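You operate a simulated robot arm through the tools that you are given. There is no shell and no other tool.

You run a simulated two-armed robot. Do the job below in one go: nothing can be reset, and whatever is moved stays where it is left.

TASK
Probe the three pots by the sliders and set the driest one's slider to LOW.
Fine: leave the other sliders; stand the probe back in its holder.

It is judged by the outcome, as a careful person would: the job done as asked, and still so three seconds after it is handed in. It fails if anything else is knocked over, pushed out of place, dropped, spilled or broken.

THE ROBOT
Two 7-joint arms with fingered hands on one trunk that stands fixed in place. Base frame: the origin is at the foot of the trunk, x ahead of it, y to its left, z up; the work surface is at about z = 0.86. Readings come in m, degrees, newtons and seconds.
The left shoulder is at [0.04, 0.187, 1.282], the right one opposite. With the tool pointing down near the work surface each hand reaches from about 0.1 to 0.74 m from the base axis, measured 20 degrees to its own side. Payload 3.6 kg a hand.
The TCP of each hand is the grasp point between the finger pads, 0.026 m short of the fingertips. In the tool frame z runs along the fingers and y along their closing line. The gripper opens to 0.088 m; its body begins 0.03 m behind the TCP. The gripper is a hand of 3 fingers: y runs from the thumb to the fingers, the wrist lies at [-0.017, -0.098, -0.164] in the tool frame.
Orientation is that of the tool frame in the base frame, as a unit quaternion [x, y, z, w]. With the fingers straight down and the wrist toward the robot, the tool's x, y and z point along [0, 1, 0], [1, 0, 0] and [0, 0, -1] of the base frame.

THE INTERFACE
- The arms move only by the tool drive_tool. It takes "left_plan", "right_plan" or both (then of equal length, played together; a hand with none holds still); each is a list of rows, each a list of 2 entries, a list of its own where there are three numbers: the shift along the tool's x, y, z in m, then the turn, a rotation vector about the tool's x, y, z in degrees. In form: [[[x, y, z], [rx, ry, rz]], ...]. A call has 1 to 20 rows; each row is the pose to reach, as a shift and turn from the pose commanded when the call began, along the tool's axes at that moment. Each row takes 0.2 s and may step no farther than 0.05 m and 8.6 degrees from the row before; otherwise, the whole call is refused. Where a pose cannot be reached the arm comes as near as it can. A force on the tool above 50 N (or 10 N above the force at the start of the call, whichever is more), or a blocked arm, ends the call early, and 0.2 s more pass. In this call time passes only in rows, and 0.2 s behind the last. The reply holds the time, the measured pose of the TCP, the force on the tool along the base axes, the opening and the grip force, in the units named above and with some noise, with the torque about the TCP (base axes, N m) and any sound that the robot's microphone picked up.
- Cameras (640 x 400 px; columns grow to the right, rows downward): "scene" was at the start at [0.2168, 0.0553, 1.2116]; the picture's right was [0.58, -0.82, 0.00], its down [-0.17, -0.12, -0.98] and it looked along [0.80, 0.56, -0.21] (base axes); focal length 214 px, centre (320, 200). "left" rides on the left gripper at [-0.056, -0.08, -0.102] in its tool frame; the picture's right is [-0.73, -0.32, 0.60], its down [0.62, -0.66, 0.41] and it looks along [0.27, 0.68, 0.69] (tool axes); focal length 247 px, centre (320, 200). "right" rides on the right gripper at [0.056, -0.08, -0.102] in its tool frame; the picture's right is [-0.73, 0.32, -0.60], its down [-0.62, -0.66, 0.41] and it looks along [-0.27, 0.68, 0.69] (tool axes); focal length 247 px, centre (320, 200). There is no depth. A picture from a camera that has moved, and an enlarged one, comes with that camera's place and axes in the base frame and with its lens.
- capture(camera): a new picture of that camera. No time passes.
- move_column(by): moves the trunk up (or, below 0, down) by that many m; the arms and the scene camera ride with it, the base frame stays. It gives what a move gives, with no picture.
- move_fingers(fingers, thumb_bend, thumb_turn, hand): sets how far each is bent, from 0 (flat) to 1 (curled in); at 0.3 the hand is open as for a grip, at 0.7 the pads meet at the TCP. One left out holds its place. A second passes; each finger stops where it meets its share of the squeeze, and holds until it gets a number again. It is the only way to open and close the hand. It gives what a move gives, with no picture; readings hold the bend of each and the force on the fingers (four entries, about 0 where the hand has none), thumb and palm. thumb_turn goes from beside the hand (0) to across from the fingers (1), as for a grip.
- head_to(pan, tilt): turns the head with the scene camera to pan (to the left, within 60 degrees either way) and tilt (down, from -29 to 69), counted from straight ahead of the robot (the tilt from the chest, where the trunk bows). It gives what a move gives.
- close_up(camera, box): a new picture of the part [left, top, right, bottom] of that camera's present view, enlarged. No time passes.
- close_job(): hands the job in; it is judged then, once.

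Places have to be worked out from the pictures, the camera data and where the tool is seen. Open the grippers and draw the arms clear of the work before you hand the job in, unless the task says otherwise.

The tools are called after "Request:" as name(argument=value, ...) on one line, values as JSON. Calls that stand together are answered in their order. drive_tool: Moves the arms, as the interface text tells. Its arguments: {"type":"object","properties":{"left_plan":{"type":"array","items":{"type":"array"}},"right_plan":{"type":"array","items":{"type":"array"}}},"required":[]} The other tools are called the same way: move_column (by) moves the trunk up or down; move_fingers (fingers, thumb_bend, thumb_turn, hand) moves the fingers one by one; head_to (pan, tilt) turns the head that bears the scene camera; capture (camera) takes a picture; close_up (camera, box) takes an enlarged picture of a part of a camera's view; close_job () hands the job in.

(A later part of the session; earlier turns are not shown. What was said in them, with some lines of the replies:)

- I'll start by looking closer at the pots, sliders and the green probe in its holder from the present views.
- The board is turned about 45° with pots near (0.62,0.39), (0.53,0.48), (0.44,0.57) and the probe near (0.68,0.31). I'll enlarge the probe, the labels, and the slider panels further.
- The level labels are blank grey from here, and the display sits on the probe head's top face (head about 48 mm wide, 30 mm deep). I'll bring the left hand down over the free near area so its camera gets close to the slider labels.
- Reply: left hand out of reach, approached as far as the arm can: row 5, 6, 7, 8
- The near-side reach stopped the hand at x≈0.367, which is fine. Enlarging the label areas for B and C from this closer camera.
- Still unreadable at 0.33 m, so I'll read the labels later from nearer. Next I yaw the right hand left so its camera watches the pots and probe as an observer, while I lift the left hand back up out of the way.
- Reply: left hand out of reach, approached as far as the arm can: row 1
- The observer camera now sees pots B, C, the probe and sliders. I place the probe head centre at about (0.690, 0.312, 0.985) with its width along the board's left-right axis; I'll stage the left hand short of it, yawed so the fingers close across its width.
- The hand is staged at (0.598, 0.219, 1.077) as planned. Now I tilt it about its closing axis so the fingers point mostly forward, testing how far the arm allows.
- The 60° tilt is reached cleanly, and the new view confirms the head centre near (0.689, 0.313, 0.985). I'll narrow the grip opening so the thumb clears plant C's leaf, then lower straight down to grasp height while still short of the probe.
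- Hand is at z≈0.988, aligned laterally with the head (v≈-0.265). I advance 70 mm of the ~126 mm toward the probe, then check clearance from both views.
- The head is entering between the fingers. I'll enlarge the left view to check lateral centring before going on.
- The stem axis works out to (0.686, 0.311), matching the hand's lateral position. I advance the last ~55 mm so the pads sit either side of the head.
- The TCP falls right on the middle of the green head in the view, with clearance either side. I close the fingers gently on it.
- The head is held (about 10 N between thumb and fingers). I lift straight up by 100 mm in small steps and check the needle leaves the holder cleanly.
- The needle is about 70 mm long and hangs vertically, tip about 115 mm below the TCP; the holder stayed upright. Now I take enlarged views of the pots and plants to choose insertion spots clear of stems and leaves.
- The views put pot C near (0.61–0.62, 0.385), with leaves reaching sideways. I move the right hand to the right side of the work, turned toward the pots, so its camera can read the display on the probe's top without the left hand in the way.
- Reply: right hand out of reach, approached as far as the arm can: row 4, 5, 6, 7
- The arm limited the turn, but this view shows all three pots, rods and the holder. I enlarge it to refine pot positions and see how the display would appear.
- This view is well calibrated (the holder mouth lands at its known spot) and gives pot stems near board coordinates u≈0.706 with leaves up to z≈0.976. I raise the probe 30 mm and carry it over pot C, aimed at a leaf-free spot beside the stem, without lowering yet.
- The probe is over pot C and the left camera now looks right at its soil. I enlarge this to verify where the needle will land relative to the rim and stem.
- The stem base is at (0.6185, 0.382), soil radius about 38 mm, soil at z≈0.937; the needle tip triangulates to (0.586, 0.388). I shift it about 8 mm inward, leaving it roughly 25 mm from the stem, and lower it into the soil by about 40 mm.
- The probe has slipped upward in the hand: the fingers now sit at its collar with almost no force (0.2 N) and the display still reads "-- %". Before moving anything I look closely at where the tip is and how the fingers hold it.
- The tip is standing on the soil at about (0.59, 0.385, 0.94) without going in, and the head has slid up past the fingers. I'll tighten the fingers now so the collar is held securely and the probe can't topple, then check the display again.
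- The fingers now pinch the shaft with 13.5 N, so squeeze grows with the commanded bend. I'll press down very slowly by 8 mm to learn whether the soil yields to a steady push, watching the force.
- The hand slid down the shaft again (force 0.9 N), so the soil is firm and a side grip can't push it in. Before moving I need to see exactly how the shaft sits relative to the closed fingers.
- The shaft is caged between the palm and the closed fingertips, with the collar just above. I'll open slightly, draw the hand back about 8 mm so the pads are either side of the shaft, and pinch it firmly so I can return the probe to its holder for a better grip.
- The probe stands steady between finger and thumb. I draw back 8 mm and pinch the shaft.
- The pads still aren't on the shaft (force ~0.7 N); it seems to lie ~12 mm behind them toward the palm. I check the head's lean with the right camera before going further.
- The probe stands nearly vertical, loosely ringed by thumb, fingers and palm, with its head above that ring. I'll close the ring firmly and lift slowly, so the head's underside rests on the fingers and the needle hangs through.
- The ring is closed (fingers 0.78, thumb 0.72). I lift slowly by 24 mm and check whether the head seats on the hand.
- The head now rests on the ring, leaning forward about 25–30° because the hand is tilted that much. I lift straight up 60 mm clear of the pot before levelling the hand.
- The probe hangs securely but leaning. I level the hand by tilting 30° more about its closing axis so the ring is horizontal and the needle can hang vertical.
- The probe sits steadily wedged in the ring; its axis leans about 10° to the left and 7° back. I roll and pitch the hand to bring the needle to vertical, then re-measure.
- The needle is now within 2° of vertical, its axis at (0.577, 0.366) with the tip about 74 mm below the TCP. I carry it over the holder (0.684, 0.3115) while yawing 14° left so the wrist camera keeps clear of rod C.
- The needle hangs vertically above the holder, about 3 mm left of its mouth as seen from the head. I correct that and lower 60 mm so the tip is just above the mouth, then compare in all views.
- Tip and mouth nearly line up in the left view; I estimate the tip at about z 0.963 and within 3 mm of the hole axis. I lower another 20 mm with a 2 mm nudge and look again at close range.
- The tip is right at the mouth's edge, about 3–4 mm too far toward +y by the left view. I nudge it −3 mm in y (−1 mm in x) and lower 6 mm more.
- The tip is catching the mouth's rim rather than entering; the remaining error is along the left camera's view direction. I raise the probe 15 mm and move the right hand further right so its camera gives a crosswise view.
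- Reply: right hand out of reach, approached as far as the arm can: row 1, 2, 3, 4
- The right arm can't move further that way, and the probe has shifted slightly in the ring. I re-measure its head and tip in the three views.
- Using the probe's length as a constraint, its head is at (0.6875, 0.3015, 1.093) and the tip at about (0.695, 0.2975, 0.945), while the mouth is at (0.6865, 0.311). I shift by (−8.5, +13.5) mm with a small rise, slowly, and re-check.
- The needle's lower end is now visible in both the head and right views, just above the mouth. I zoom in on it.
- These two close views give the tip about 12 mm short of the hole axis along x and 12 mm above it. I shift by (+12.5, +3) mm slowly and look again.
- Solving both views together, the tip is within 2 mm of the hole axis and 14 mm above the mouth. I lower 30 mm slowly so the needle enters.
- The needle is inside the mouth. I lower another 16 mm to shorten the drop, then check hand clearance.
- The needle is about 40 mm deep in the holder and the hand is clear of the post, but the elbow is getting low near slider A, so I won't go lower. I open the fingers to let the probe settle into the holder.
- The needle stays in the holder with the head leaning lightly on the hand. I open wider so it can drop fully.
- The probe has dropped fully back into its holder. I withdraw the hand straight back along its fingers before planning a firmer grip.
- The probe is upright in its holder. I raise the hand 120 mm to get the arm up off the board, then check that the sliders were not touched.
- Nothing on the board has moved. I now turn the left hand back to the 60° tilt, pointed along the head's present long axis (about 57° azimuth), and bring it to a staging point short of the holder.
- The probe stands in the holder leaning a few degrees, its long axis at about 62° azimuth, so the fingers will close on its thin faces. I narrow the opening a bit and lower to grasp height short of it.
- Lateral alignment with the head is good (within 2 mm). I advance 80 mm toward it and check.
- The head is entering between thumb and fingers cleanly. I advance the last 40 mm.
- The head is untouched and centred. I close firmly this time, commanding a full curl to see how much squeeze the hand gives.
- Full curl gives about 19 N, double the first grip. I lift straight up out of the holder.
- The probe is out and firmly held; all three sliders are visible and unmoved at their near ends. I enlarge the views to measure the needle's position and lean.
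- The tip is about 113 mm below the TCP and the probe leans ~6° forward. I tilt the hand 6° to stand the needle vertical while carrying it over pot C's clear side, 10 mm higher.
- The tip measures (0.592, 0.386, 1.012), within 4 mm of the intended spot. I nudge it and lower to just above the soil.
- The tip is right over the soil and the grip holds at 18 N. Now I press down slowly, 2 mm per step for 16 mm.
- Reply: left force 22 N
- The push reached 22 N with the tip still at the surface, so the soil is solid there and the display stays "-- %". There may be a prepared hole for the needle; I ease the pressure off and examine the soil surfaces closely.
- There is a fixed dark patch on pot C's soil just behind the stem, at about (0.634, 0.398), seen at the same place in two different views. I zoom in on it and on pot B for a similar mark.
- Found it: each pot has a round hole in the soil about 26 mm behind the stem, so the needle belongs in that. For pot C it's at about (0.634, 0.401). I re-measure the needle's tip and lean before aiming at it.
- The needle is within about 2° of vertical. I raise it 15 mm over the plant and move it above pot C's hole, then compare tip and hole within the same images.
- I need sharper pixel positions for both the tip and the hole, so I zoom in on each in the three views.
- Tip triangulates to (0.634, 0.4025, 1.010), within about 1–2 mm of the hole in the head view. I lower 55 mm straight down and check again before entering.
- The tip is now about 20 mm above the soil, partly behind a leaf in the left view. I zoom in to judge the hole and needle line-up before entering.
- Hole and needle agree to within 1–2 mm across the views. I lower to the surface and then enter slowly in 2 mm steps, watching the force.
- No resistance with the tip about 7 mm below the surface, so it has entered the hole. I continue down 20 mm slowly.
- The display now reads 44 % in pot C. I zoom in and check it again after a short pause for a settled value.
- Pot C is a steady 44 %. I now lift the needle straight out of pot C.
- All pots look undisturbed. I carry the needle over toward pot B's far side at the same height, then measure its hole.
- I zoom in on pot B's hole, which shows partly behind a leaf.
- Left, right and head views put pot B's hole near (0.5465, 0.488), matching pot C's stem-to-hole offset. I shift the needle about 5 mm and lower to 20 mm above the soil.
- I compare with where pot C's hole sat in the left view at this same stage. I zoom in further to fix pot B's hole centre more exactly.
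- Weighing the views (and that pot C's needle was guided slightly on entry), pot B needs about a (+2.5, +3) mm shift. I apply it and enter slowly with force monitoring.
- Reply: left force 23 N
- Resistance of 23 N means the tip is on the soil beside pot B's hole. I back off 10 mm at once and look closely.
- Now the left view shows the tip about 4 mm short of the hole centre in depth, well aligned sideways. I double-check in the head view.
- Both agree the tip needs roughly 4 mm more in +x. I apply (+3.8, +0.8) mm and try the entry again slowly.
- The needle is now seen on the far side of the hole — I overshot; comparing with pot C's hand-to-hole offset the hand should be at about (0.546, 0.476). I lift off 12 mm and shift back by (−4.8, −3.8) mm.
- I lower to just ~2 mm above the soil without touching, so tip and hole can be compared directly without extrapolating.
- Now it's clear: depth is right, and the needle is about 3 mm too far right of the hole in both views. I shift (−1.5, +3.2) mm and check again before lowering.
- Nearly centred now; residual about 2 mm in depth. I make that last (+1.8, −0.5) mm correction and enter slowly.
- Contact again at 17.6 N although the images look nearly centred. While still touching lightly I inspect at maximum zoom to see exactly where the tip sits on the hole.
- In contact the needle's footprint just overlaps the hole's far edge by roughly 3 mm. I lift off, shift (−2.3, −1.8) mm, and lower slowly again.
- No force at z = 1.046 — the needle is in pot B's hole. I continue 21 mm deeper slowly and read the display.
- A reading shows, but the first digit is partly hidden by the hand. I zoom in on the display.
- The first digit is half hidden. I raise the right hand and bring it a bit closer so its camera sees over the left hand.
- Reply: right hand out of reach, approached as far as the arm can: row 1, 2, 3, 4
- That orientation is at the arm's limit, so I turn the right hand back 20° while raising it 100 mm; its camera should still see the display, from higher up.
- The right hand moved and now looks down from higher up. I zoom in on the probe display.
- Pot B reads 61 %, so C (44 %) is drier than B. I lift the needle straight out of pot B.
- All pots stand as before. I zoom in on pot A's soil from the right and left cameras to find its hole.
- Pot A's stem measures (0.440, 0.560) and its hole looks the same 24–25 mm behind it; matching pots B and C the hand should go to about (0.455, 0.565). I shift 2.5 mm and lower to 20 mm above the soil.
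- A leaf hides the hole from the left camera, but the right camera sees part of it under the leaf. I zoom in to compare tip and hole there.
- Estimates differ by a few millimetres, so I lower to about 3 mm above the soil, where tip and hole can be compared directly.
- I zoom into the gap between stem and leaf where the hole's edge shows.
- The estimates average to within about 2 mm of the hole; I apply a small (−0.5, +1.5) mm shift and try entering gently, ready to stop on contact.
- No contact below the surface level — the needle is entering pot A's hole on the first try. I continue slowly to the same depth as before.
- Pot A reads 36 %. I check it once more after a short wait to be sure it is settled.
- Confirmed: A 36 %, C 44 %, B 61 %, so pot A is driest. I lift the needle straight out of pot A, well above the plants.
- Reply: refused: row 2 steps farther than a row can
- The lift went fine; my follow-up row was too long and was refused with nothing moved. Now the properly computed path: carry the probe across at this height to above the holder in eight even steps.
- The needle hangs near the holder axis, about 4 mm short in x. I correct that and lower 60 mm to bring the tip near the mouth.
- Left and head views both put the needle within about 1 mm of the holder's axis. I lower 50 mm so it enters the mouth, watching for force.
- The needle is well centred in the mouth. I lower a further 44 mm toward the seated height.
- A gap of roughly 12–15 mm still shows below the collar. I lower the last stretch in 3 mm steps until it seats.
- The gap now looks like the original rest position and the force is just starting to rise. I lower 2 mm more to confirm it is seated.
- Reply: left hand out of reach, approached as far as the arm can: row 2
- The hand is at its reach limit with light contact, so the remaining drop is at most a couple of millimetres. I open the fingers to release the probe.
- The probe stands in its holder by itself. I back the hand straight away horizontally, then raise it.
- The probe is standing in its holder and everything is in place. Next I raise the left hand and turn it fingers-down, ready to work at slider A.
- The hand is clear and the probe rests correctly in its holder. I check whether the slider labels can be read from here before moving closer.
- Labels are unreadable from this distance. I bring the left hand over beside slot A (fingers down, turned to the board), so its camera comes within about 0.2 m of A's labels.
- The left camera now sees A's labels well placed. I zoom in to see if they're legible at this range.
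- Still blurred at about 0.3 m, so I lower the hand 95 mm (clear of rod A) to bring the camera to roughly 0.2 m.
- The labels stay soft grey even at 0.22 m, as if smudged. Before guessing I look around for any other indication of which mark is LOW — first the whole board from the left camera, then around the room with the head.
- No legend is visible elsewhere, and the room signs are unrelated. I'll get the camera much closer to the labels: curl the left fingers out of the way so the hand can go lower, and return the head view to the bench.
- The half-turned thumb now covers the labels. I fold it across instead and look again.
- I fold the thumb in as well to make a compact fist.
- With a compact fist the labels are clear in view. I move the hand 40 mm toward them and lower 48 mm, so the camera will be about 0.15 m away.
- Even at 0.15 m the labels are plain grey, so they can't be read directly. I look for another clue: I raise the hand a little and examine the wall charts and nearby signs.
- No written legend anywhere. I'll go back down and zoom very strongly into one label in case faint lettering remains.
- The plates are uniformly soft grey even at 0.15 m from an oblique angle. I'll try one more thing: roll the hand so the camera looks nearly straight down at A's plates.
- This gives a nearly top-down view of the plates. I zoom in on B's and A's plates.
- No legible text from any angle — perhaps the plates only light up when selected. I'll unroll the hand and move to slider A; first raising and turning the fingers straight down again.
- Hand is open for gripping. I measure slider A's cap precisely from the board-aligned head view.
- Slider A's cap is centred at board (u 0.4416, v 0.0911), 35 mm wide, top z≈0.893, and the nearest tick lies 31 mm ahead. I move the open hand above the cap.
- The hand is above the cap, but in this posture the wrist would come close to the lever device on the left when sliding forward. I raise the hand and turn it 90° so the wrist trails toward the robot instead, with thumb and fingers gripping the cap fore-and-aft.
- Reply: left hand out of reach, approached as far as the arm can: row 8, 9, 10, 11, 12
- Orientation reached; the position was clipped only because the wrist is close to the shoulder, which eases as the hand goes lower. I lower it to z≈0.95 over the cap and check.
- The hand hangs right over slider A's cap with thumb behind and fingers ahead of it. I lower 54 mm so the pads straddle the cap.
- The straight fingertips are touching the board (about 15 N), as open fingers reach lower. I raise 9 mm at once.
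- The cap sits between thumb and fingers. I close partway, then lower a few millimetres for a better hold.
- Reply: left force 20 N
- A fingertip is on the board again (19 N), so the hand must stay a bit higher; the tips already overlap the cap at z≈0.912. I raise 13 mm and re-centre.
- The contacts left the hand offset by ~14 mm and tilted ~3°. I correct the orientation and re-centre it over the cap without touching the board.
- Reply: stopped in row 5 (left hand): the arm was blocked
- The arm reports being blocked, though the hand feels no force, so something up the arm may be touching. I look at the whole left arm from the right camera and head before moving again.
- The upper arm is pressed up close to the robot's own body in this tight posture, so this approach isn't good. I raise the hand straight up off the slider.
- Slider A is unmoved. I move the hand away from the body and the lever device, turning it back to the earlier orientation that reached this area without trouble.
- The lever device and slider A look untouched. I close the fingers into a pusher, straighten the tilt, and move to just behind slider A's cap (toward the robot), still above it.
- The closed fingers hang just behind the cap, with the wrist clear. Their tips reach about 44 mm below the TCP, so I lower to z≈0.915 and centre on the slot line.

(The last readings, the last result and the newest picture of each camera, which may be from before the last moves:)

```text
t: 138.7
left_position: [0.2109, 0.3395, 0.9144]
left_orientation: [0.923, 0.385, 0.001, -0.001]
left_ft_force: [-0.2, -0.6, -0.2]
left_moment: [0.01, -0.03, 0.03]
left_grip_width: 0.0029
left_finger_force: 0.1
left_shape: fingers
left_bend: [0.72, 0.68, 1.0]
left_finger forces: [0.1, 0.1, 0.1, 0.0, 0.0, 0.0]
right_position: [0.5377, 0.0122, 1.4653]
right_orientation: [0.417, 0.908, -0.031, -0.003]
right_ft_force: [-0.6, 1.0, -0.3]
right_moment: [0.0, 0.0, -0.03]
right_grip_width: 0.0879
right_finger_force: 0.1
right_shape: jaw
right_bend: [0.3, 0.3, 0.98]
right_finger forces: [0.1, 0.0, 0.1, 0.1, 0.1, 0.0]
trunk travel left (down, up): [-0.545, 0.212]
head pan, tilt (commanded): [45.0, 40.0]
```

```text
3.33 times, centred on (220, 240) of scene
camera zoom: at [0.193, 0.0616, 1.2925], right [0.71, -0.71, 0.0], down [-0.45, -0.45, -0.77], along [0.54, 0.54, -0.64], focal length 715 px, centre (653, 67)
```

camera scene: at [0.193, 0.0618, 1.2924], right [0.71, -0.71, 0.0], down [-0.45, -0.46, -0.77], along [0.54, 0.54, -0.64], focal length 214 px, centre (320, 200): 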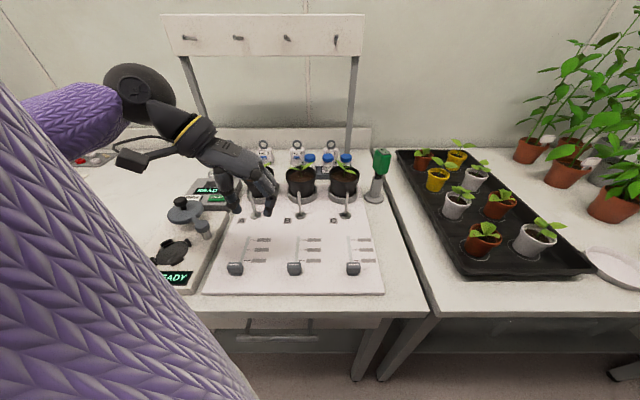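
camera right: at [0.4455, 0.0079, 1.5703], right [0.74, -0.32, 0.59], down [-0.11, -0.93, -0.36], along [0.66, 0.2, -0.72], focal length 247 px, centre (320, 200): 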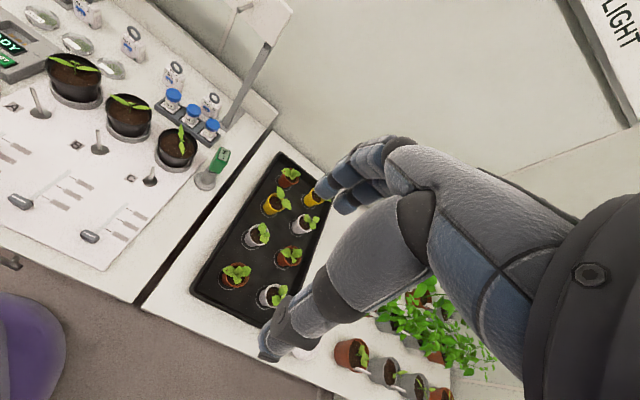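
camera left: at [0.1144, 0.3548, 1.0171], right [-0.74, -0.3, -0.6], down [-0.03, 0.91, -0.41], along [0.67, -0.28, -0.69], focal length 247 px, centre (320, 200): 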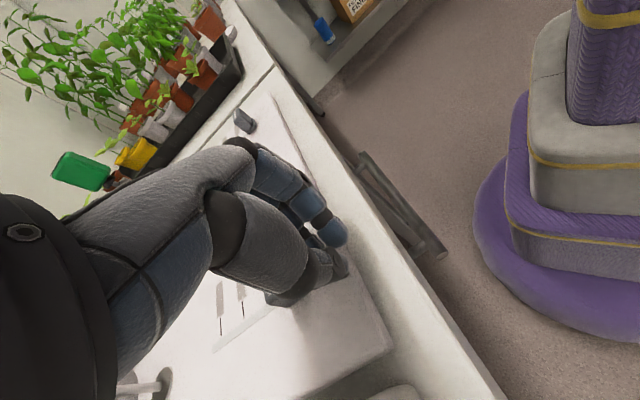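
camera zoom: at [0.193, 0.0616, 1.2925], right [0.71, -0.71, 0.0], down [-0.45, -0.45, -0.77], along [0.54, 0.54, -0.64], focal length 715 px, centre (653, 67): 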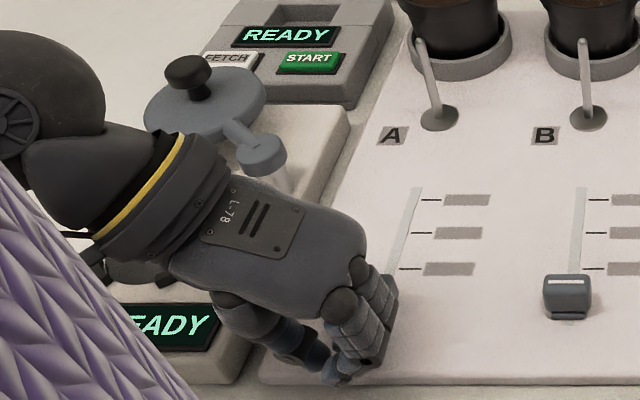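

The pusher is in place with no contact force. I advance 20 mm along the slot toward the cap and check for contact.

Request:
drive_tool(left_plan=[[[0.006, 0, 0], [0, 0, 0]], [[0.012, 0, 0], [0, 0, 0]], [[0.018, 0, 0], [0, 0, 0]], [[0.022, 0, 0], [0, 0, 0]]], right_plan=[[[0, 0, 0], [0, 0, -4]], [[0, 0, 0], [0, 0, -8]], [[0, 0, 0], [0, 0, -12]], [[0, 0, 0], [0, 0, -16]]])

Request:
close_up(camera="scene", box=[190, 210, 290, 300])

Request:
capture(camera="right")

Request:
capture(camera="left")

```text
t: 139.7
left_position: [0.2265, 0.3552, 0.9159]
left_orientation: [0.923, 0.385, 0.0, -0.001]
left_ft_force: [-0.1, -0.6, -0.3]
left_moment: [0.05, 0.0, 0.01]
left_grip_width: 0.003
left_finger_force: 0.4
left_shape: fingers
left_bend: [0.72, 0.68, 1.0]
left_finger forces: [0.0, 1.0, 0.1, 0.0, 0.1, 0.0]
right_position: [0.5015, 0.0096, 1.4437]
right_orientation: [0.338, 0.941, -0.03, -0.005]
right_ft_force: [-0.7, -0.3, -0.1]
right_moment: [0.01, -0.03, -0.01]
right_grip_width: 0.0882
right_finger_force: 0.1
right_shape: jaw
right_bend: [0.3, 0.3, 0.98]
right_finger forces: [0.1, 0.1, 0.1, 0.1, 0.0, 0.0]
right hand out of reach, approached as far as the arm can: row 2, 3, 4
trunk travel left (down, up): [-0.545, 0.212]
head pan, tilt (commanded): [45.0, 40.0]
```

```text
4.44 times, centred on (240, 255) of scene
camera zoom: at [0.1923, 0.0597, 1.2927], right [0.71, -0.71, 0.0], down [-0.45, -0.45, -0.77], along [0.54, 0.54, -0.64], focal length 953 px, centre (676, -44)
```

zoom: 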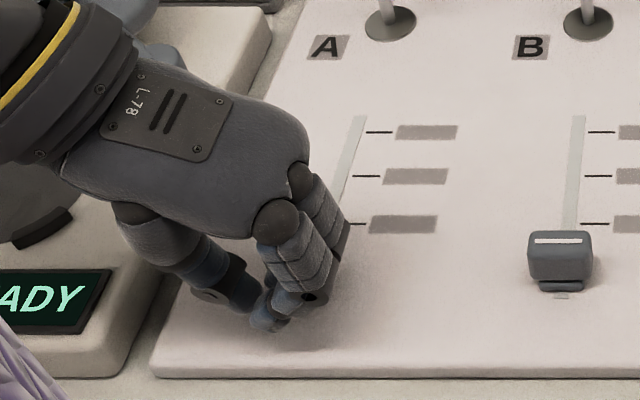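

```text
taken
camera right: at [0.4112, -0.0111, 1.5496], right [0.79, -0.19, 0.59], down [0.05, -0.93, -0.36], along [0.62, 0.31, -0.72], focal length 247 px, centre (320, 200)
```

right: 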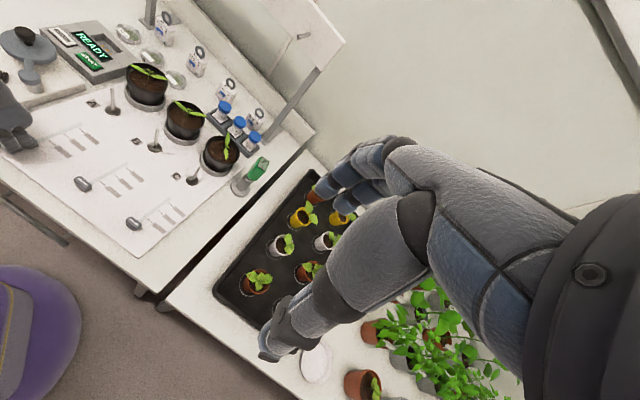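

```text
taken
camera left: at [0.1301, 0.3697, 1.0176], right [-0.74, -0.3, -0.6], down [-0.03, 0.91, -0.41], along [0.67, -0.28, -0.69], focal length 247 px, centre (320, 200)
```

left: 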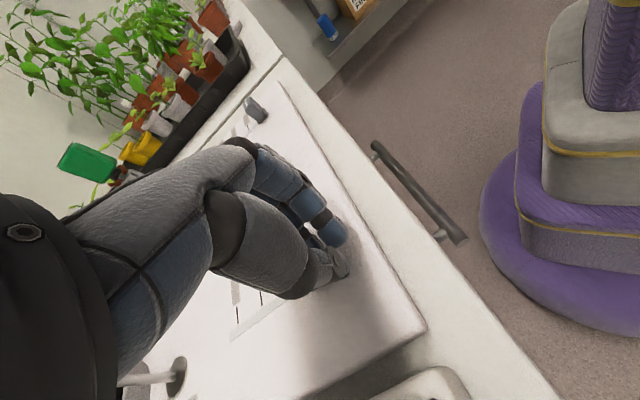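

Light contact (1 N) on one finger suggests the cap is touched. I zoom in from the right camera to see the slider beyond the fingers.

Request:
close_up(camera="right", box=[0, 60, 120, 200])

Request:
close_up(camera="left", box=[190, 200, 370, 360])

```text
2.86 times, centred on (60, 130) of right
camera zoom: at [0.4112, -0.0111, 1.5496], right [0.79, -0.19, 0.59], down [0.05, -0.93, -0.36], along [0.62, 0.31, -0.72], focal length 706 px, centre (1063, 400)
```

zoom: 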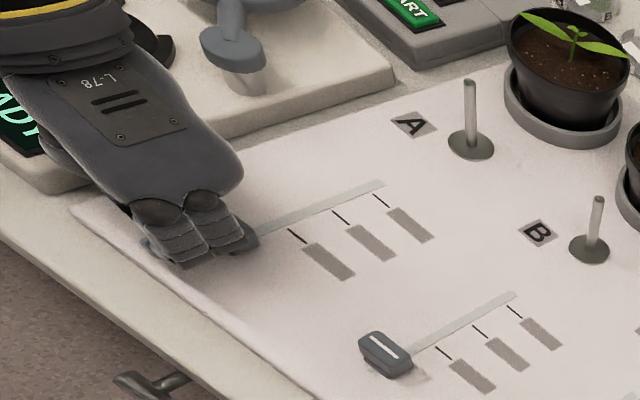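

```text
2.50 times, centred on (280, 280) of left
camera zoom: at [0.1301, 0.3697, 1.0176], right [-0.74, -0.3, -0.6], down [-0.03, 0.91, -0.41], along [0.67, -0.28, -0.69], focal length 617 px, centre (420, 0)
```

zoom: 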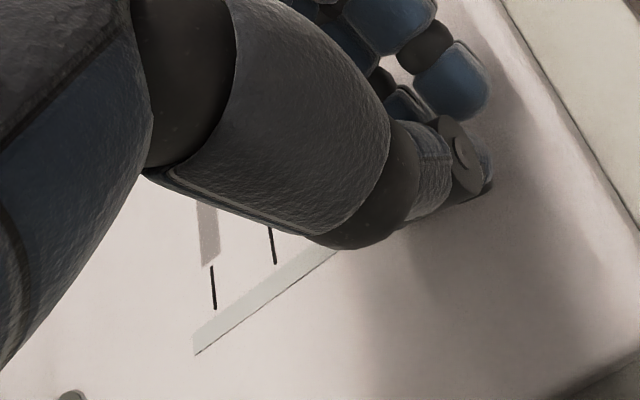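

The fingertips are just touching the cap's near face. I push 24 mm further along the slot, slightly short of the 31 mm needed, and check.

Request:
drive_tool(left_plan=[[[0.005, 0, 0], [0, 0, 0]], [[0.01, 0, 0], [0, 0, 0]], [[0.015, 0, 0], [0, 0, 0]], [[0.02, 0, 0], [0, 0, 0]], [[0.024, 0, 0], [0, 0, 0]]])

Request:
close_up(camera="right", box=[0, 70, 100, 180])

Request:
close_up(camera="scene", box=[190, 210, 290, 300])

```text
t: 140.9
left_position: [0.2428, 0.375, 0.9151]
left_orientation: [0.923, 0.384, 0.0, 0.0]
left_ft_force: [-0.3, 0.5, 0.0]
left_moment: [0.01, -0.02, 0.01]
left_grip_width: 0.0029
left_finger_force: 0.1
left_shape: fingers
left_bend: [0.72, 0.68, 1.0]
left_finger forces: [0.0, 0.0, 0.0, 0.0, 0.0, 0.0]
right_position: [0.5022, 0.0109, 1.4447]
right_orientation: [0.339, 0.94, -0.031, -0.005]
right_ft_force: [-0.1, 0.2, 0.0]
right_moment: [0.0, -0.01, -0.01]
right_grip_width: 0.0877
right_finger_force: 0.1
right_shape: jaw
right_bend: [0.3, 0.3, 0.98]
right_finger forces: [0.1, 0.1, 0.0, 0.0, 0.0, 0.0]
trunk travel left (down, up): [-0.545, 0.212]
head pan, tilt (commanded): [45.0, 40.0]
```

```text
3.64 times, centred on (50, 125) of right
camera zoom: at [0.4119, -0.0086, 1.5497], right [0.79, -0.19, 0.59], down [0.04, -0.93, -0.36], along [0.62, 0.31, -0.72], focal length 898 px, centre (1302, 473)
```

zoom: 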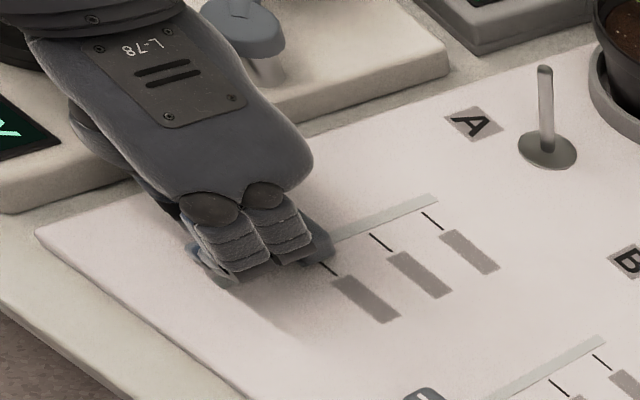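

```text
4.44 times, centred on (240, 255) of scene
camera zoom: at [0.1928, 0.0616, 1.2925], right [0.71, -0.71, 0.0], down [-0.45, -0.45, -0.77], along [0.54, 0.54, -0.64], focal length 953 px, centre (676, -44)
```

zoom: 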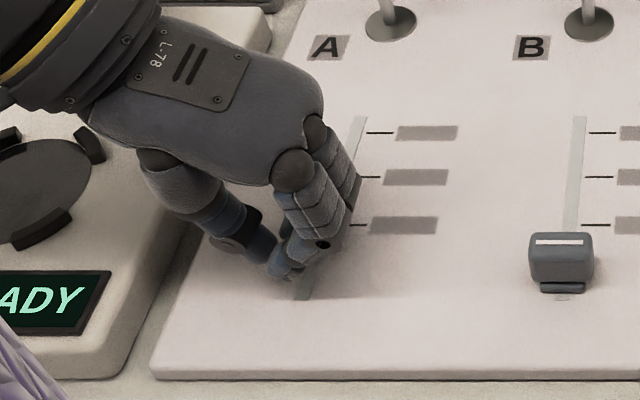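

The slot's lower end is now uncovered, so the cap has moved forward. I back the hand off and lift it to see exactly where the cap stands.

Request:
drive_tool(left_plan=[[[-0.02, 0, 0], [0, 0, 0]], [[-0.035, 0, -0.02], [0, 0, 0]], [[-0.045, 0, -0.06], [0, 0, 0]], [[-0.045, -0.03, -0.09], [0, 0, 0]]])

Request:
close_up(camera="scene", box=[200, 220, 300, 290])

Request:
close_up(camera="right", box=[0, 70, 120, 180])

```text
t: 141.9
left_position: [0.1931, 0.3625, 1.0039]
left_orientation: [0.923, 0.385, 0.002, -0.002]
left_ft_force: [-0.5, 0.0, 0.5]
left_moment: [0.0, -0.03, -0.02]
left_grip_width: 0.0026
left_finger_force: 0.1
left_shape: fingers
left_bend: [0.72, 0.68, 1.0]
left_finger forces: [0.0, 0.0, 0.1, 0.0, 0.0, 0.0]
right_position: [0.5002, 0.0114, 1.4454]
right_orientation: [0.338, 0.941, -0.03, -0.004]
right_ft_force: [-0.2, 1.3, 0.5]
right_moment: [-0.03, 0.02, 0.01]
right_grip_width: 0.088
right_finger_force: 0.1
right_shape: jaw
right_bend: [0.3, 0.3, 0.98]
right_finger forces: [0.0, 0.1, 0.1, 0.0, 0.0, 0.2]
trunk travel left (down, up): [-0.545, 0.212]
head pan, tilt (commanded): [45.0, 40.0]
```

```text
5.71 times, centred on (250, 255) of scene
camera zoom: at [0.1912, 0.0613, 1.2928], right [0.71, -0.71, 0.0], down [-0.45, -0.45, -0.77], along [0.54, 0.54, -0.64], focal length 1226 px, centre (720, -114)
```

zoom: 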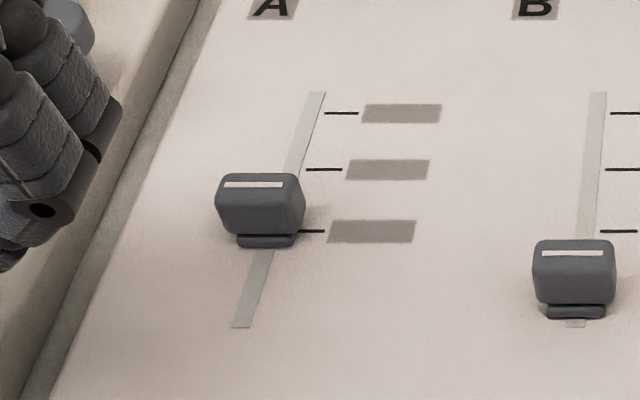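

```text
3.64 times, centred on (60, 125) of right
camera zoom: at [0.41, -0.009, 1.5502], right [0.79, -0.19, 0.59], down [0.04, -0.93, -0.36], along [0.62, 0.31, -0.72], focal length 898 px, centre (1266, 473)
```

zoom: 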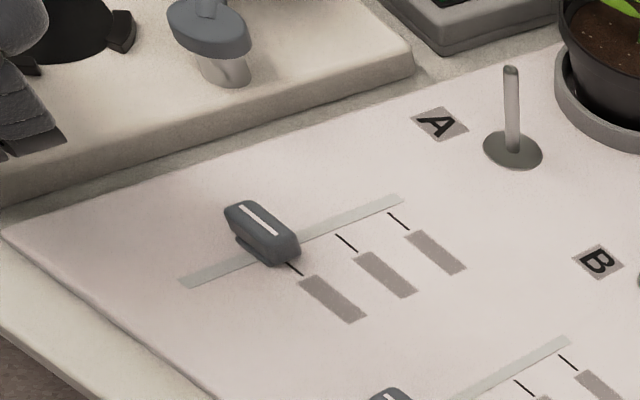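

The cap's indicator now sits at u≈0.4725, exactly level with the nearest tick (0.472). The plates still show nothing, so I raise the left hand well clear and look around thoroughly for any legend before deciding.

Request:
drive_tool(left_plan=[[[0.01, 0.02, -0.04], [0, 0, 0]], [[0.02, 0.04, -0.08], [0, 0, 0]], [[0.05, 0.05, -0.12], [0, 0, 0]], [[0.08, 0.06, -0.16], [0, 0, 0]], [[0.11, 0.06, -0.2], [0, 0, 0]], [[0.14, 0.06, -0.24], [0, 0, 0]], [[0.17, 0.06, -0.28], [0, 0, 0]]])

Request:
head_to(pan=60, tilt=-10)

Request:
capture(camera="scene")

Request:
head_to(pan=60, tilt=40)

Request:
capture(camera="scene")

```text
refused: row 3 steps farther than a row can; nothing moved
```

```text
t: 143.1
left_position: [0.1946, 0.3627, 1.0033]
left_orientation: [0.923, 0.385, 0.0, -0.002]
left_ft_force: [-0.6, -0.1, -0.5]
left_moment: [0.0, 0.0, 0.0]
left_grip_width: 0.0029
left_finger_force: 0.0
left_shape: fingers
left_bend: [0.72, 0.68, 1.0]
left_finger forces: [0.0, 0.0, 0.1, 0.0, 0.1, 0.0]
right_position: [0.5015, 0.0116, 1.444]
right_orientation: [0.338, 0.941, -0.03, -0.006]
right_ft_force: [0.4, 0.4, -0.2]
right_moment: [-0.04, -0.01, -0.01]
right_grip_width: 0.0878
right_finger_force: 0.1
right_shape: jaw
right_bend: [0.3, 0.3, 0.98]
right_finger forces: [0.0, 0.0, 0.1, 0.1, 0.0, 0.0]
trunk travel left (down, up): [-0.545, 0.212]
head pan, tilt (commanded): [60.0, -10.0]
```

```text
taken
camera scene: at [0.175, 0.0744, 1.3714], right [0.87, -0.5, 0.0], down [0.09, 0.15, -0.98], along [0.49, 0.85, 0.17], focal length 214 px, centre (320, 200)
```

scene: 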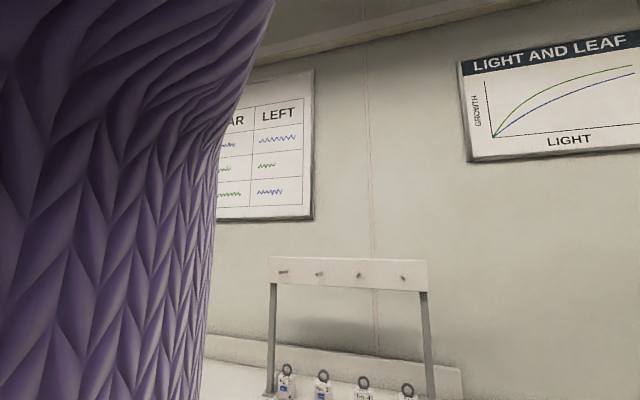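

```text
t: 144.3
left_position: [0.1937, 0.362, 1.0036]
left_orientation: [0.923, 0.386, 0.0, -0.001]
left_ft_force: [-0.6, -0.5, -0.1]
left_moment: [0.01, 0.0, 0.01]
left_grip_width: 0.0031
left_finger_force: 0.0
left_shape: fingers
left_bend: [0.72, 0.68, 1.0]
left_finger forces: [0.1, 0.0, 0.0, 0.0, 0.1, 0.0]
right_position: [0.5017, 0.0125, 1.4441]
right_orientation: [0.338, 0.941, -0.03, -0.005]
right_ft_force: [0.8, 0.3, 0.0]
right_moment: [0.0, 0.02, 0.01]
right_grip_width: 0.0879
right_finger_force: 0.0
right_shape: jaw
right_bend: [0.3, 0.3, 0.98]
right_finger forces: [0.1, 0.1, 0.0, 0.0, 0.0, 0.1]
trunk travel left (down, up): [-0.545, 0.212]
head pan, tilt (commanded): [60.0, 40.0]
```

```text
taken
camera scene: at [0.1752, 0.075, 1.2926], right [0.87, -0.5, 0.0], down [-0.32, -0.56, -0.77], along [0.38, 0.66, -0.64], focal length 214 px, centre (320, 200)
```

scene: 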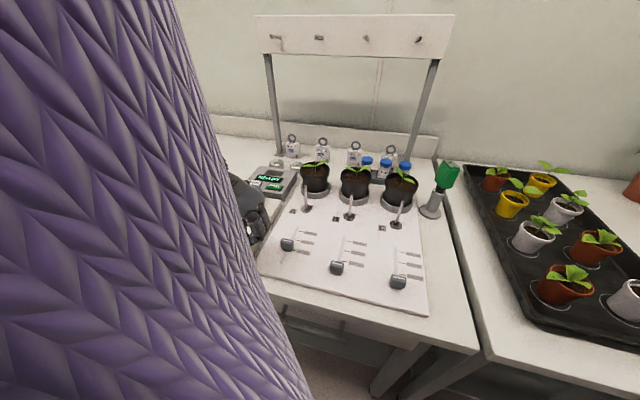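

One row was slightly too long and was refused. I redo it in smaller steps: straight up first, then away from the devices.

Request:
drive_tool(left_plan=[[[0, 0.01, -0.04], [0, 0, 0]], [[0, 0.02, -0.08], [0, 0, 0]], [[0.02, 0.03, -0.115], [0, 0, 0]], [[0.04, 0.04, -0.15], [0, 0, 0]], [[0.065, 0.05, -0.185], [0, 0, 0]], [[0.09, 0.06, -0.22], [0, 0, 0]], [[0.115, 0.06, -0.255], [0, 0, 0]], [[0.14, 0.06, -0.29], [0, 0, 0]]])

Request:
head_to(pan=60, tilt=0)

Request:
capture(camera="scene")

Request:
capture(camera="left")

```text
t: 146.1
left_position: [0.3349, 0.4164, 1.2957]
left_orientation: [0.923, 0.385, 0.0, -0.001]
left_ft_force: [0.4, -0.3, 0.4]
left_moment: [-0.02, 0.0, 0.0]
left_grip_width: 0.003
left_finger_force: 0.0
left_shape: fingers
left_bend: [0.72, 0.68, 1.0]
left_finger forces: [0.0, 0.1, 0.0, 0.0, 0.1, 0.1]
right_position: [0.5031, 0.0114, 1.4446]
right_orientation: [0.339, 0.94, -0.03, -0.005]
right_ft_force: [0.8, 0.4, 0.6]
right_moment: [0.0, 0.04, -0.01]
right_grip_width: 0.0882
right_finger_force: 0.0
right_shape: jaw
right_bend: [0.3, 0.3, 0.98]
right_finger forces: [0.0, 0.0, 0.0, 0.0, 0.1, 0.0]
trunk travel left (down, up): [-0.545, 0.212]
head pan, tilt (commanded): [60.0, 40.0]
```

```text
t: 147.2
left_position: [0.3337, 0.4157, 1.2946]
left_orientation: [0.923, 0.385, 0.0, -0.001]
left_ft_force: [0.7, -0.6, -0.1]
left_moment: [-0.02, 0.02, 0.0]
left_grip_width: 0.0027
left_finger_force: 0.1
left_shape: fingers
left_bend: [0.72, 0.68, 1.0]
left_finger forces: [0.0, 0.0, 0.1, 0.1, 0.0, 0.0]
right_position: [0.5039, 0.0117, 1.4442]
right_orientation: [0.338, 0.94, -0.031, -0.005]
right_ft_force: [-0.3, -1.2, 0.3]
right_moment: [-0.02, -0.02, -0.02]
right_grip_width: 0.0881
right_finger_force: 0.1
right_shape: jaw
right_bend: [0.3, 0.3, 0.98]
right_finger forces: [0.0, 0.0, 0.0, 0.1, 0.0, 0.1]
trunk travel left (down, up): [-0.545, 0.212]
head pan, tilt (commanded): [60.0, 0.0]
```

```text
taken
camera scene: at [0.1777, 0.0793, 1.3561], right [0.87, -0.5, 0.0], down [0.0, 0.0, -1.0], along [0.5, 0.87, 0.0], focal length 214 px, centre (320, 200)
```

scene: 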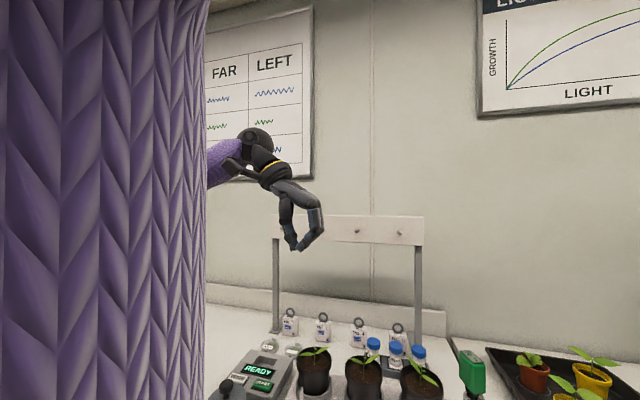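

```text
taken
camera left: at [0.2375, 0.4308, 1.3975], right [-0.74, -0.3, -0.6], down [-0.03, 0.91, -0.41], along [0.67, -0.28, -0.69], focal length 247 px, centre (320, 200)
```

left: 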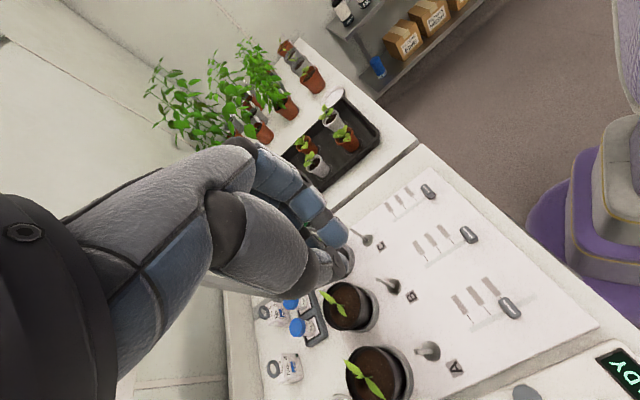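

No legend exists; the plates are simply blank, so by the usual convention the first mark up from the off end is LOW, which is where slider A now stands. I open the left hand and do a final check of sliders, probe and pots.

Request:
move_fingers(hand="left", fingers=0.3, thumb_bend=0.3, thumb_turn=1.0)

Request:
head_to(pan=40, tilt=38)

Request:
capture(camera="scene")

Request:
close_up(camera="left", box=[380, 170, 560, 340])

Request:
capture(camera="right")

```text
t: 148.2
left_position: [0.3354, 0.4166, 1.2946]
left_orientation: [0.923, 0.385, 0.001, -0.001]
left_ft_force: [-0.4, 0.3, 0.2]
left_moment: [-0.03, -0.03, 0.02]
left_grip_width: 0.0879
left_finger_force: 0.0
left_shape: fingers
left_bend: [0.3, 0.3, 0.98]
left_finger forces: [0.1, 0.0, 0.0, 0.1, 0.0, 0.0]
right_position: [0.5029, 0.0115, 1.4439]
right_orientation: [0.339, 0.94, -0.03, -0.005]
right_ft_force: [-0.5, -1.0, -0.6]
right_moment: [-0.02, 0.0, -0.01]
right_grip_width: 0.088
right_finger_force: 0.0
right_shape: jaw
right_bend: [0.3, 0.3, 0.98]
right_finger forces: [0.0, 0.0, 0.0, 0.0, 0.0, 0.0]
trunk travel left (down, up): [-0.545, 0.212]
head pan, tilt (commanded): [60.0, 0.0]
```

```text
t: 149.2
left_position: [0.3328, 0.4169, 1.2943]
left_orientation: [0.923, 0.385, 0.0, -0.001]
left_ft_force: [0.1, 0.0, 0.6]
left_moment: [0.0, 0.0, 0.02]
left_grip_width: 0.0881
left_finger_force: 0.1
left_shape: fingers
left_bend: [0.3, 0.3, 0.98]
left_finger forces: [0.1, 0.1, 0.0, 0.0, 0.1, 0.0]
right_position: [0.5022, 0.0118, 1.4441]
right_orientation: [0.338, 0.941, -0.03, -0.005]
right_ft_force: [1.0, 0.5, 0.3]
right_moment: [-0.04, 0.0, 0.01]
right_grip_width: 0.0879
right_finger_force: 0.2
right_shape: jaw
right_bend: [0.3, 0.3, 0.98]
right_finger forces: [0.1, 0.0, 0.0, 0.0, 0.1, 0.0]
trunk travel left (down, up): [-0.545, 0.212]
head pan, tilt (commanded): [40.0, 38.0]
```

```text
taken
camera scene: at [0.1988, 0.0569, 1.2956], right [0.64, -0.77, 0.0], down [-0.47, -0.4, -0.79], along [0.6, 0.51, -0.62], focal length 214 px, centre (320, 200)
```

scene: 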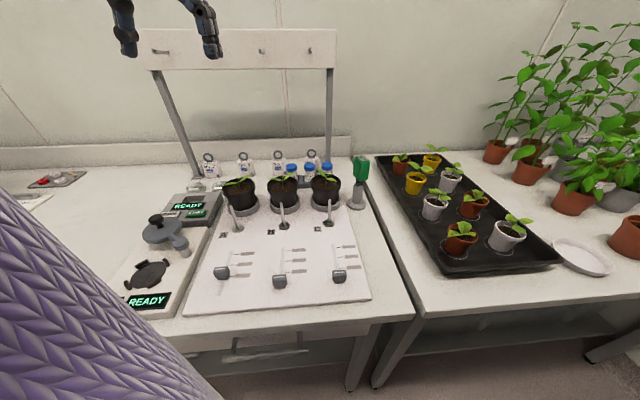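

```text
2.35 times, centred on (470, 255) of left
camera zoom: at [0.2375, 0.4309, 1.3977], right [-0.74, -0.3, -0.6], down [-0.03, 0.91, -0.41], along [0.67, -0.28, -0.69], focal length 581 px, centre (-33, 71)
```

zoom: 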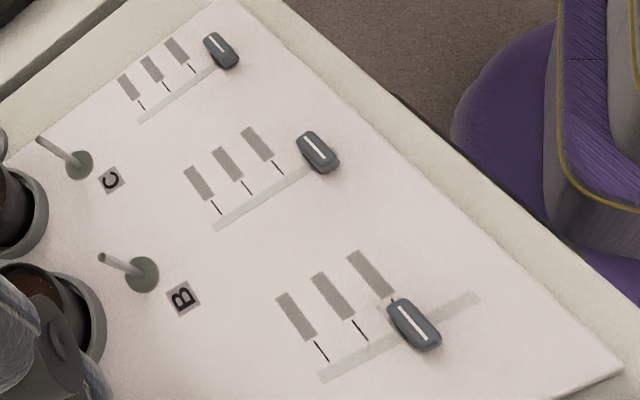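

```text
taken
camera right: at [0.4119, -0.0087, 1.5497], right [0.79, -0.19, 0.59], down [0.04, -0.93, -0.36], along [0.62, 0.31, -0.72], focal length 247 px, centre (320, 200)
```

right: 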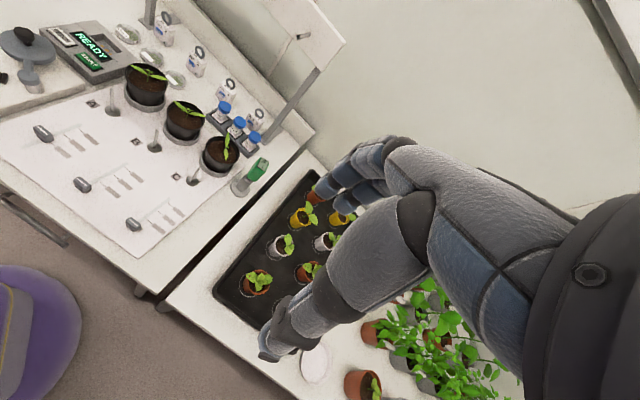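

Everything is in place: A at the first mark, B and C untouched, probe in its holder. One last check on the blank plates: I compare them at high zoom with a lettered plate, to judge whether text is merely blurred by distance.

Request:
close_up(camera="left", box=[435, 240, 475, 280])

Request:
close_up(camera="left", box=[395, 275, 435, 315])

Request:
close_up(camera="scene", box=[215, 225, 260, 285])

```text
10.00 times, centred on (455, 260) of left
camera zoom: at [0.2375, 0.4309, 1.3977], right [-0.74, -0.3, -0.6], down [-0.03, 0.91, -0.41], along [0.67, -0.28, -0.69], focal length 2470 px, centre (-1030, -400)
```

zoom: 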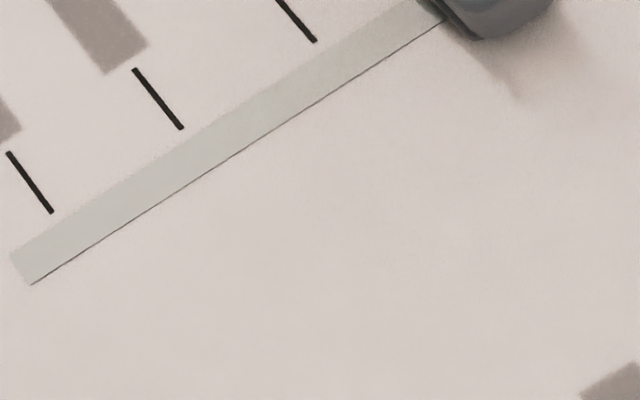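

```text
10.00 times, centred on (415, 295) of left
camera zoom: at [0.2375, 0.4309, 1.3977], right [-0.74, -0.3, -0.6], down [-0.03, 0.91, -0.41], along [0.67, -0.28, -0.69], focal length 2470 px, centre (-630, -750)
```

zoom: 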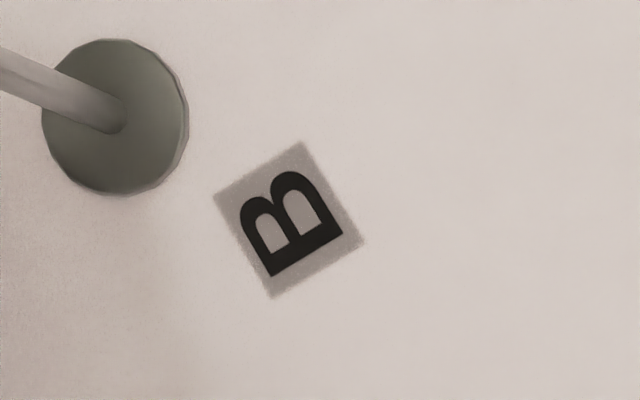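

```text
6.67 times, centred on (238, 255) of scene
camera zoom: at [0.1988, 0.0569, 1.2956], right [0.64, -0.77, 0.0], down [-0.47, -0.4, -0.79], along [0.6, 0.51, -0.62], focal length 1430 px, centre (870, -167)
```

zoom: 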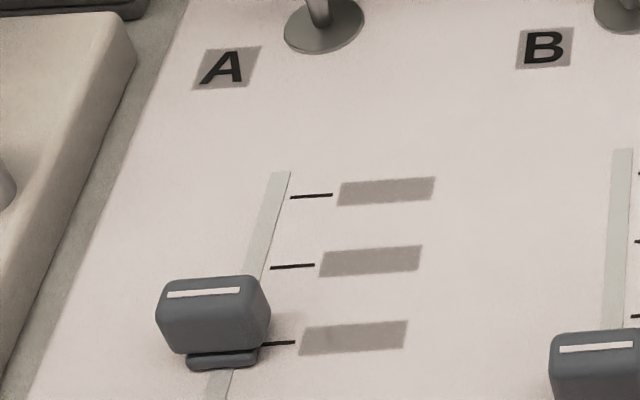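

The letters on plates are crisp where present, and the level plates carry none. The plate beside A's cap seems to show a faint pattern now, so I zoom in on it.

Request:
close_up(camera="scene", box=[233, 268, 258, 286])

Request:
close_up(camera="scene", box=[236, 256, 261, 274])

Request:
close_up(camera="left", box=[470, 260, 510, 300])

Request:
close_up(camera="right", box=[35, 115, 105, 165])

```text
16.00 times, centred on (246, 277) of scene
camera zoom: at [0.1988, 0.0569, 1.2956], right [0.64, -0.77, 0.0], down [-0.47, -0.4, -0.79], along [0.6, 0.51, -0.62], focal length 3432 px, centre (1512, -1032)
```

zoom: 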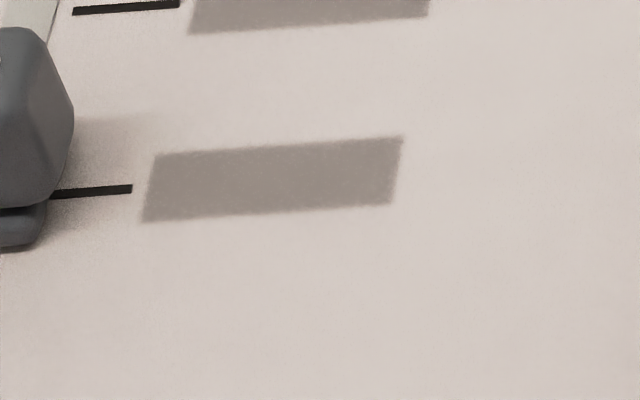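

```text
16.00 times, centred on (248, 265) of scene
camera zoom: at [0.1988, 0.0569, 1.2956], right [0.64, -0.77, 0.0], down [-0.47, -0.4, -0.79], along [0.6, 0.51, -0.62], focal length 3432 px, centre (1464, -840)
```

zoom: 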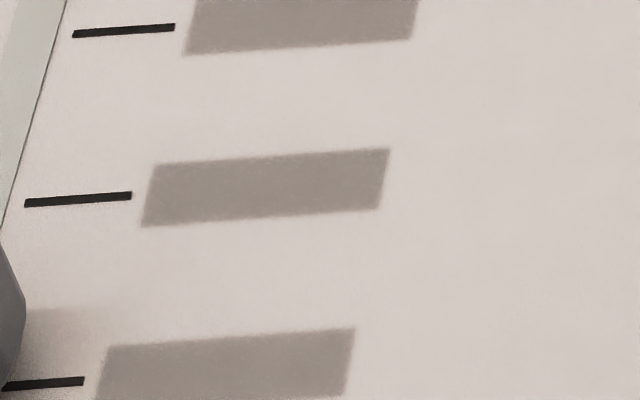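

```text
10.00 times, centred on (490, 280) of left
camera zoom: at [0.2375, 0.4309, 1.3977], right [-0.74, -0.3, -0.6], down [-0.03, 0.91, -0.41], along [0.67, -0.28, -0.69], focal length 2470 px, centre (-1380, -600)
```

zoom: 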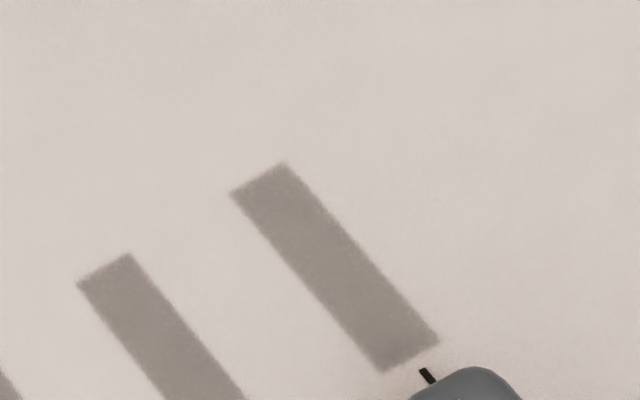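

```text
8.00 times, centred on (70, 140) of right
camera zoom: at [0.4119, -0.0087, 1.5497], right [0.79, -0.19, 0.59], down [0.04, -0.93, -0.36], along [0.62, 0.31, -0.72], focal length 1976 px, centre (2320, 680)
```

zoom: 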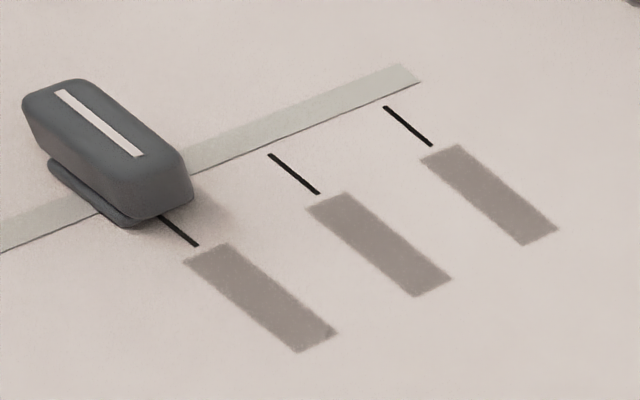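

The plates carry no lettering from any view, and slider A's indicator lines up with its nearest mark. A final zoom on the probe in its holder and the pots before handing in.

Request:
close_up(camera="scene", box=[200, 140, 390, 300])

Request:
close_up(camera="scene", box=[335, 145, 385, 215])

```text
2.50 times, centred on (295, 220) of scene
camera zoom: at [0.1988, 0.0569, 1.2956], right [0.64, -0.77, 0.0], down [-0.47, -0.4, -0.79], along [0.6, 0.51, -0.62], focal length 536 px, centre (382, 150)
```

zoom: 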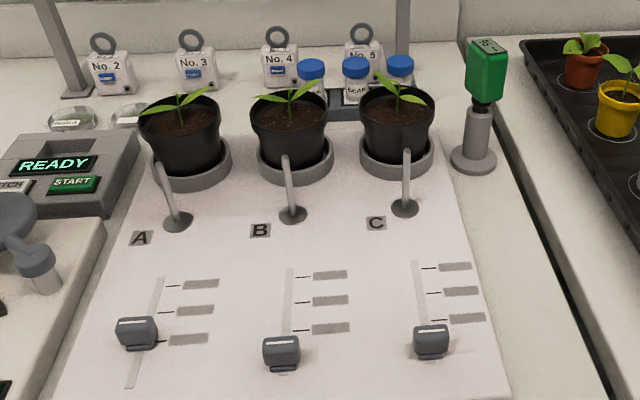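

```text
5.71 times, centred on (360, 180) of scene
camera zoom: at [0.1988, 0.0569, 1.2956], right [0.64, -0.77, 0.0], down [-0.47, -0.4, -0.79], along [0.6, 0.51, -0.62], focal length 1226 px, centre (91, 314)
```

zoom: 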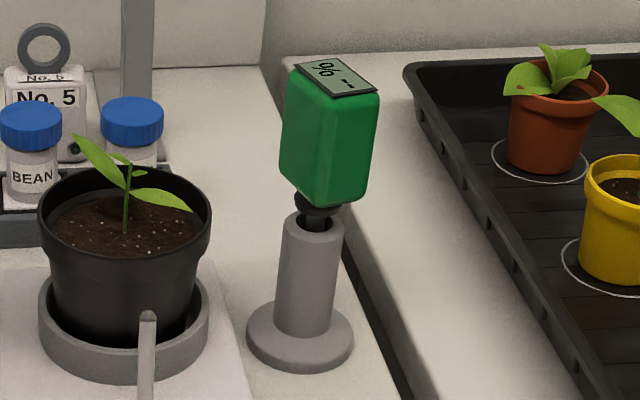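

Everything is where it should be:
- The probe stands in its holder.
- Slider A is on its first mark, and B and C are untouched.
- The pots are undisturbed.
- Both hands are open and clear of the work.

I hand the job in.

Request:
close_job()

```text
The job is handed in.
```

I probed all three pots and moved slider A to its first mark, but I can't be certain that mark is LOW. The level plates beside the sliders carry no readable lettering. I checked them from as close as about 15 cm and from several angles, and found no legend anywhere in the room. I took the first mark up from the rest end as LOW, which is the usual convention.

| Pot | Moisture reading |
|---|---|
| A | 36 % (driest) |
| C | 44 % |
| B | 61 % |

- **Sliders:** A's indicator lines up with its nearest mark. B and C were left where they were.
- **Probe:** it stands back in its holder, turned differently from how it started and leaning slightly.
- **During the work:** on the first try in pot C the needle met solid soil and the probe slipped in the hand. I put it back in the holder, regripped it and used the holes in the soil. The hand also touched the board a few times near slider A.
- **At the end:** I saw nothing knocked over or moved in the last views, and both hands are open and clear of the bench.
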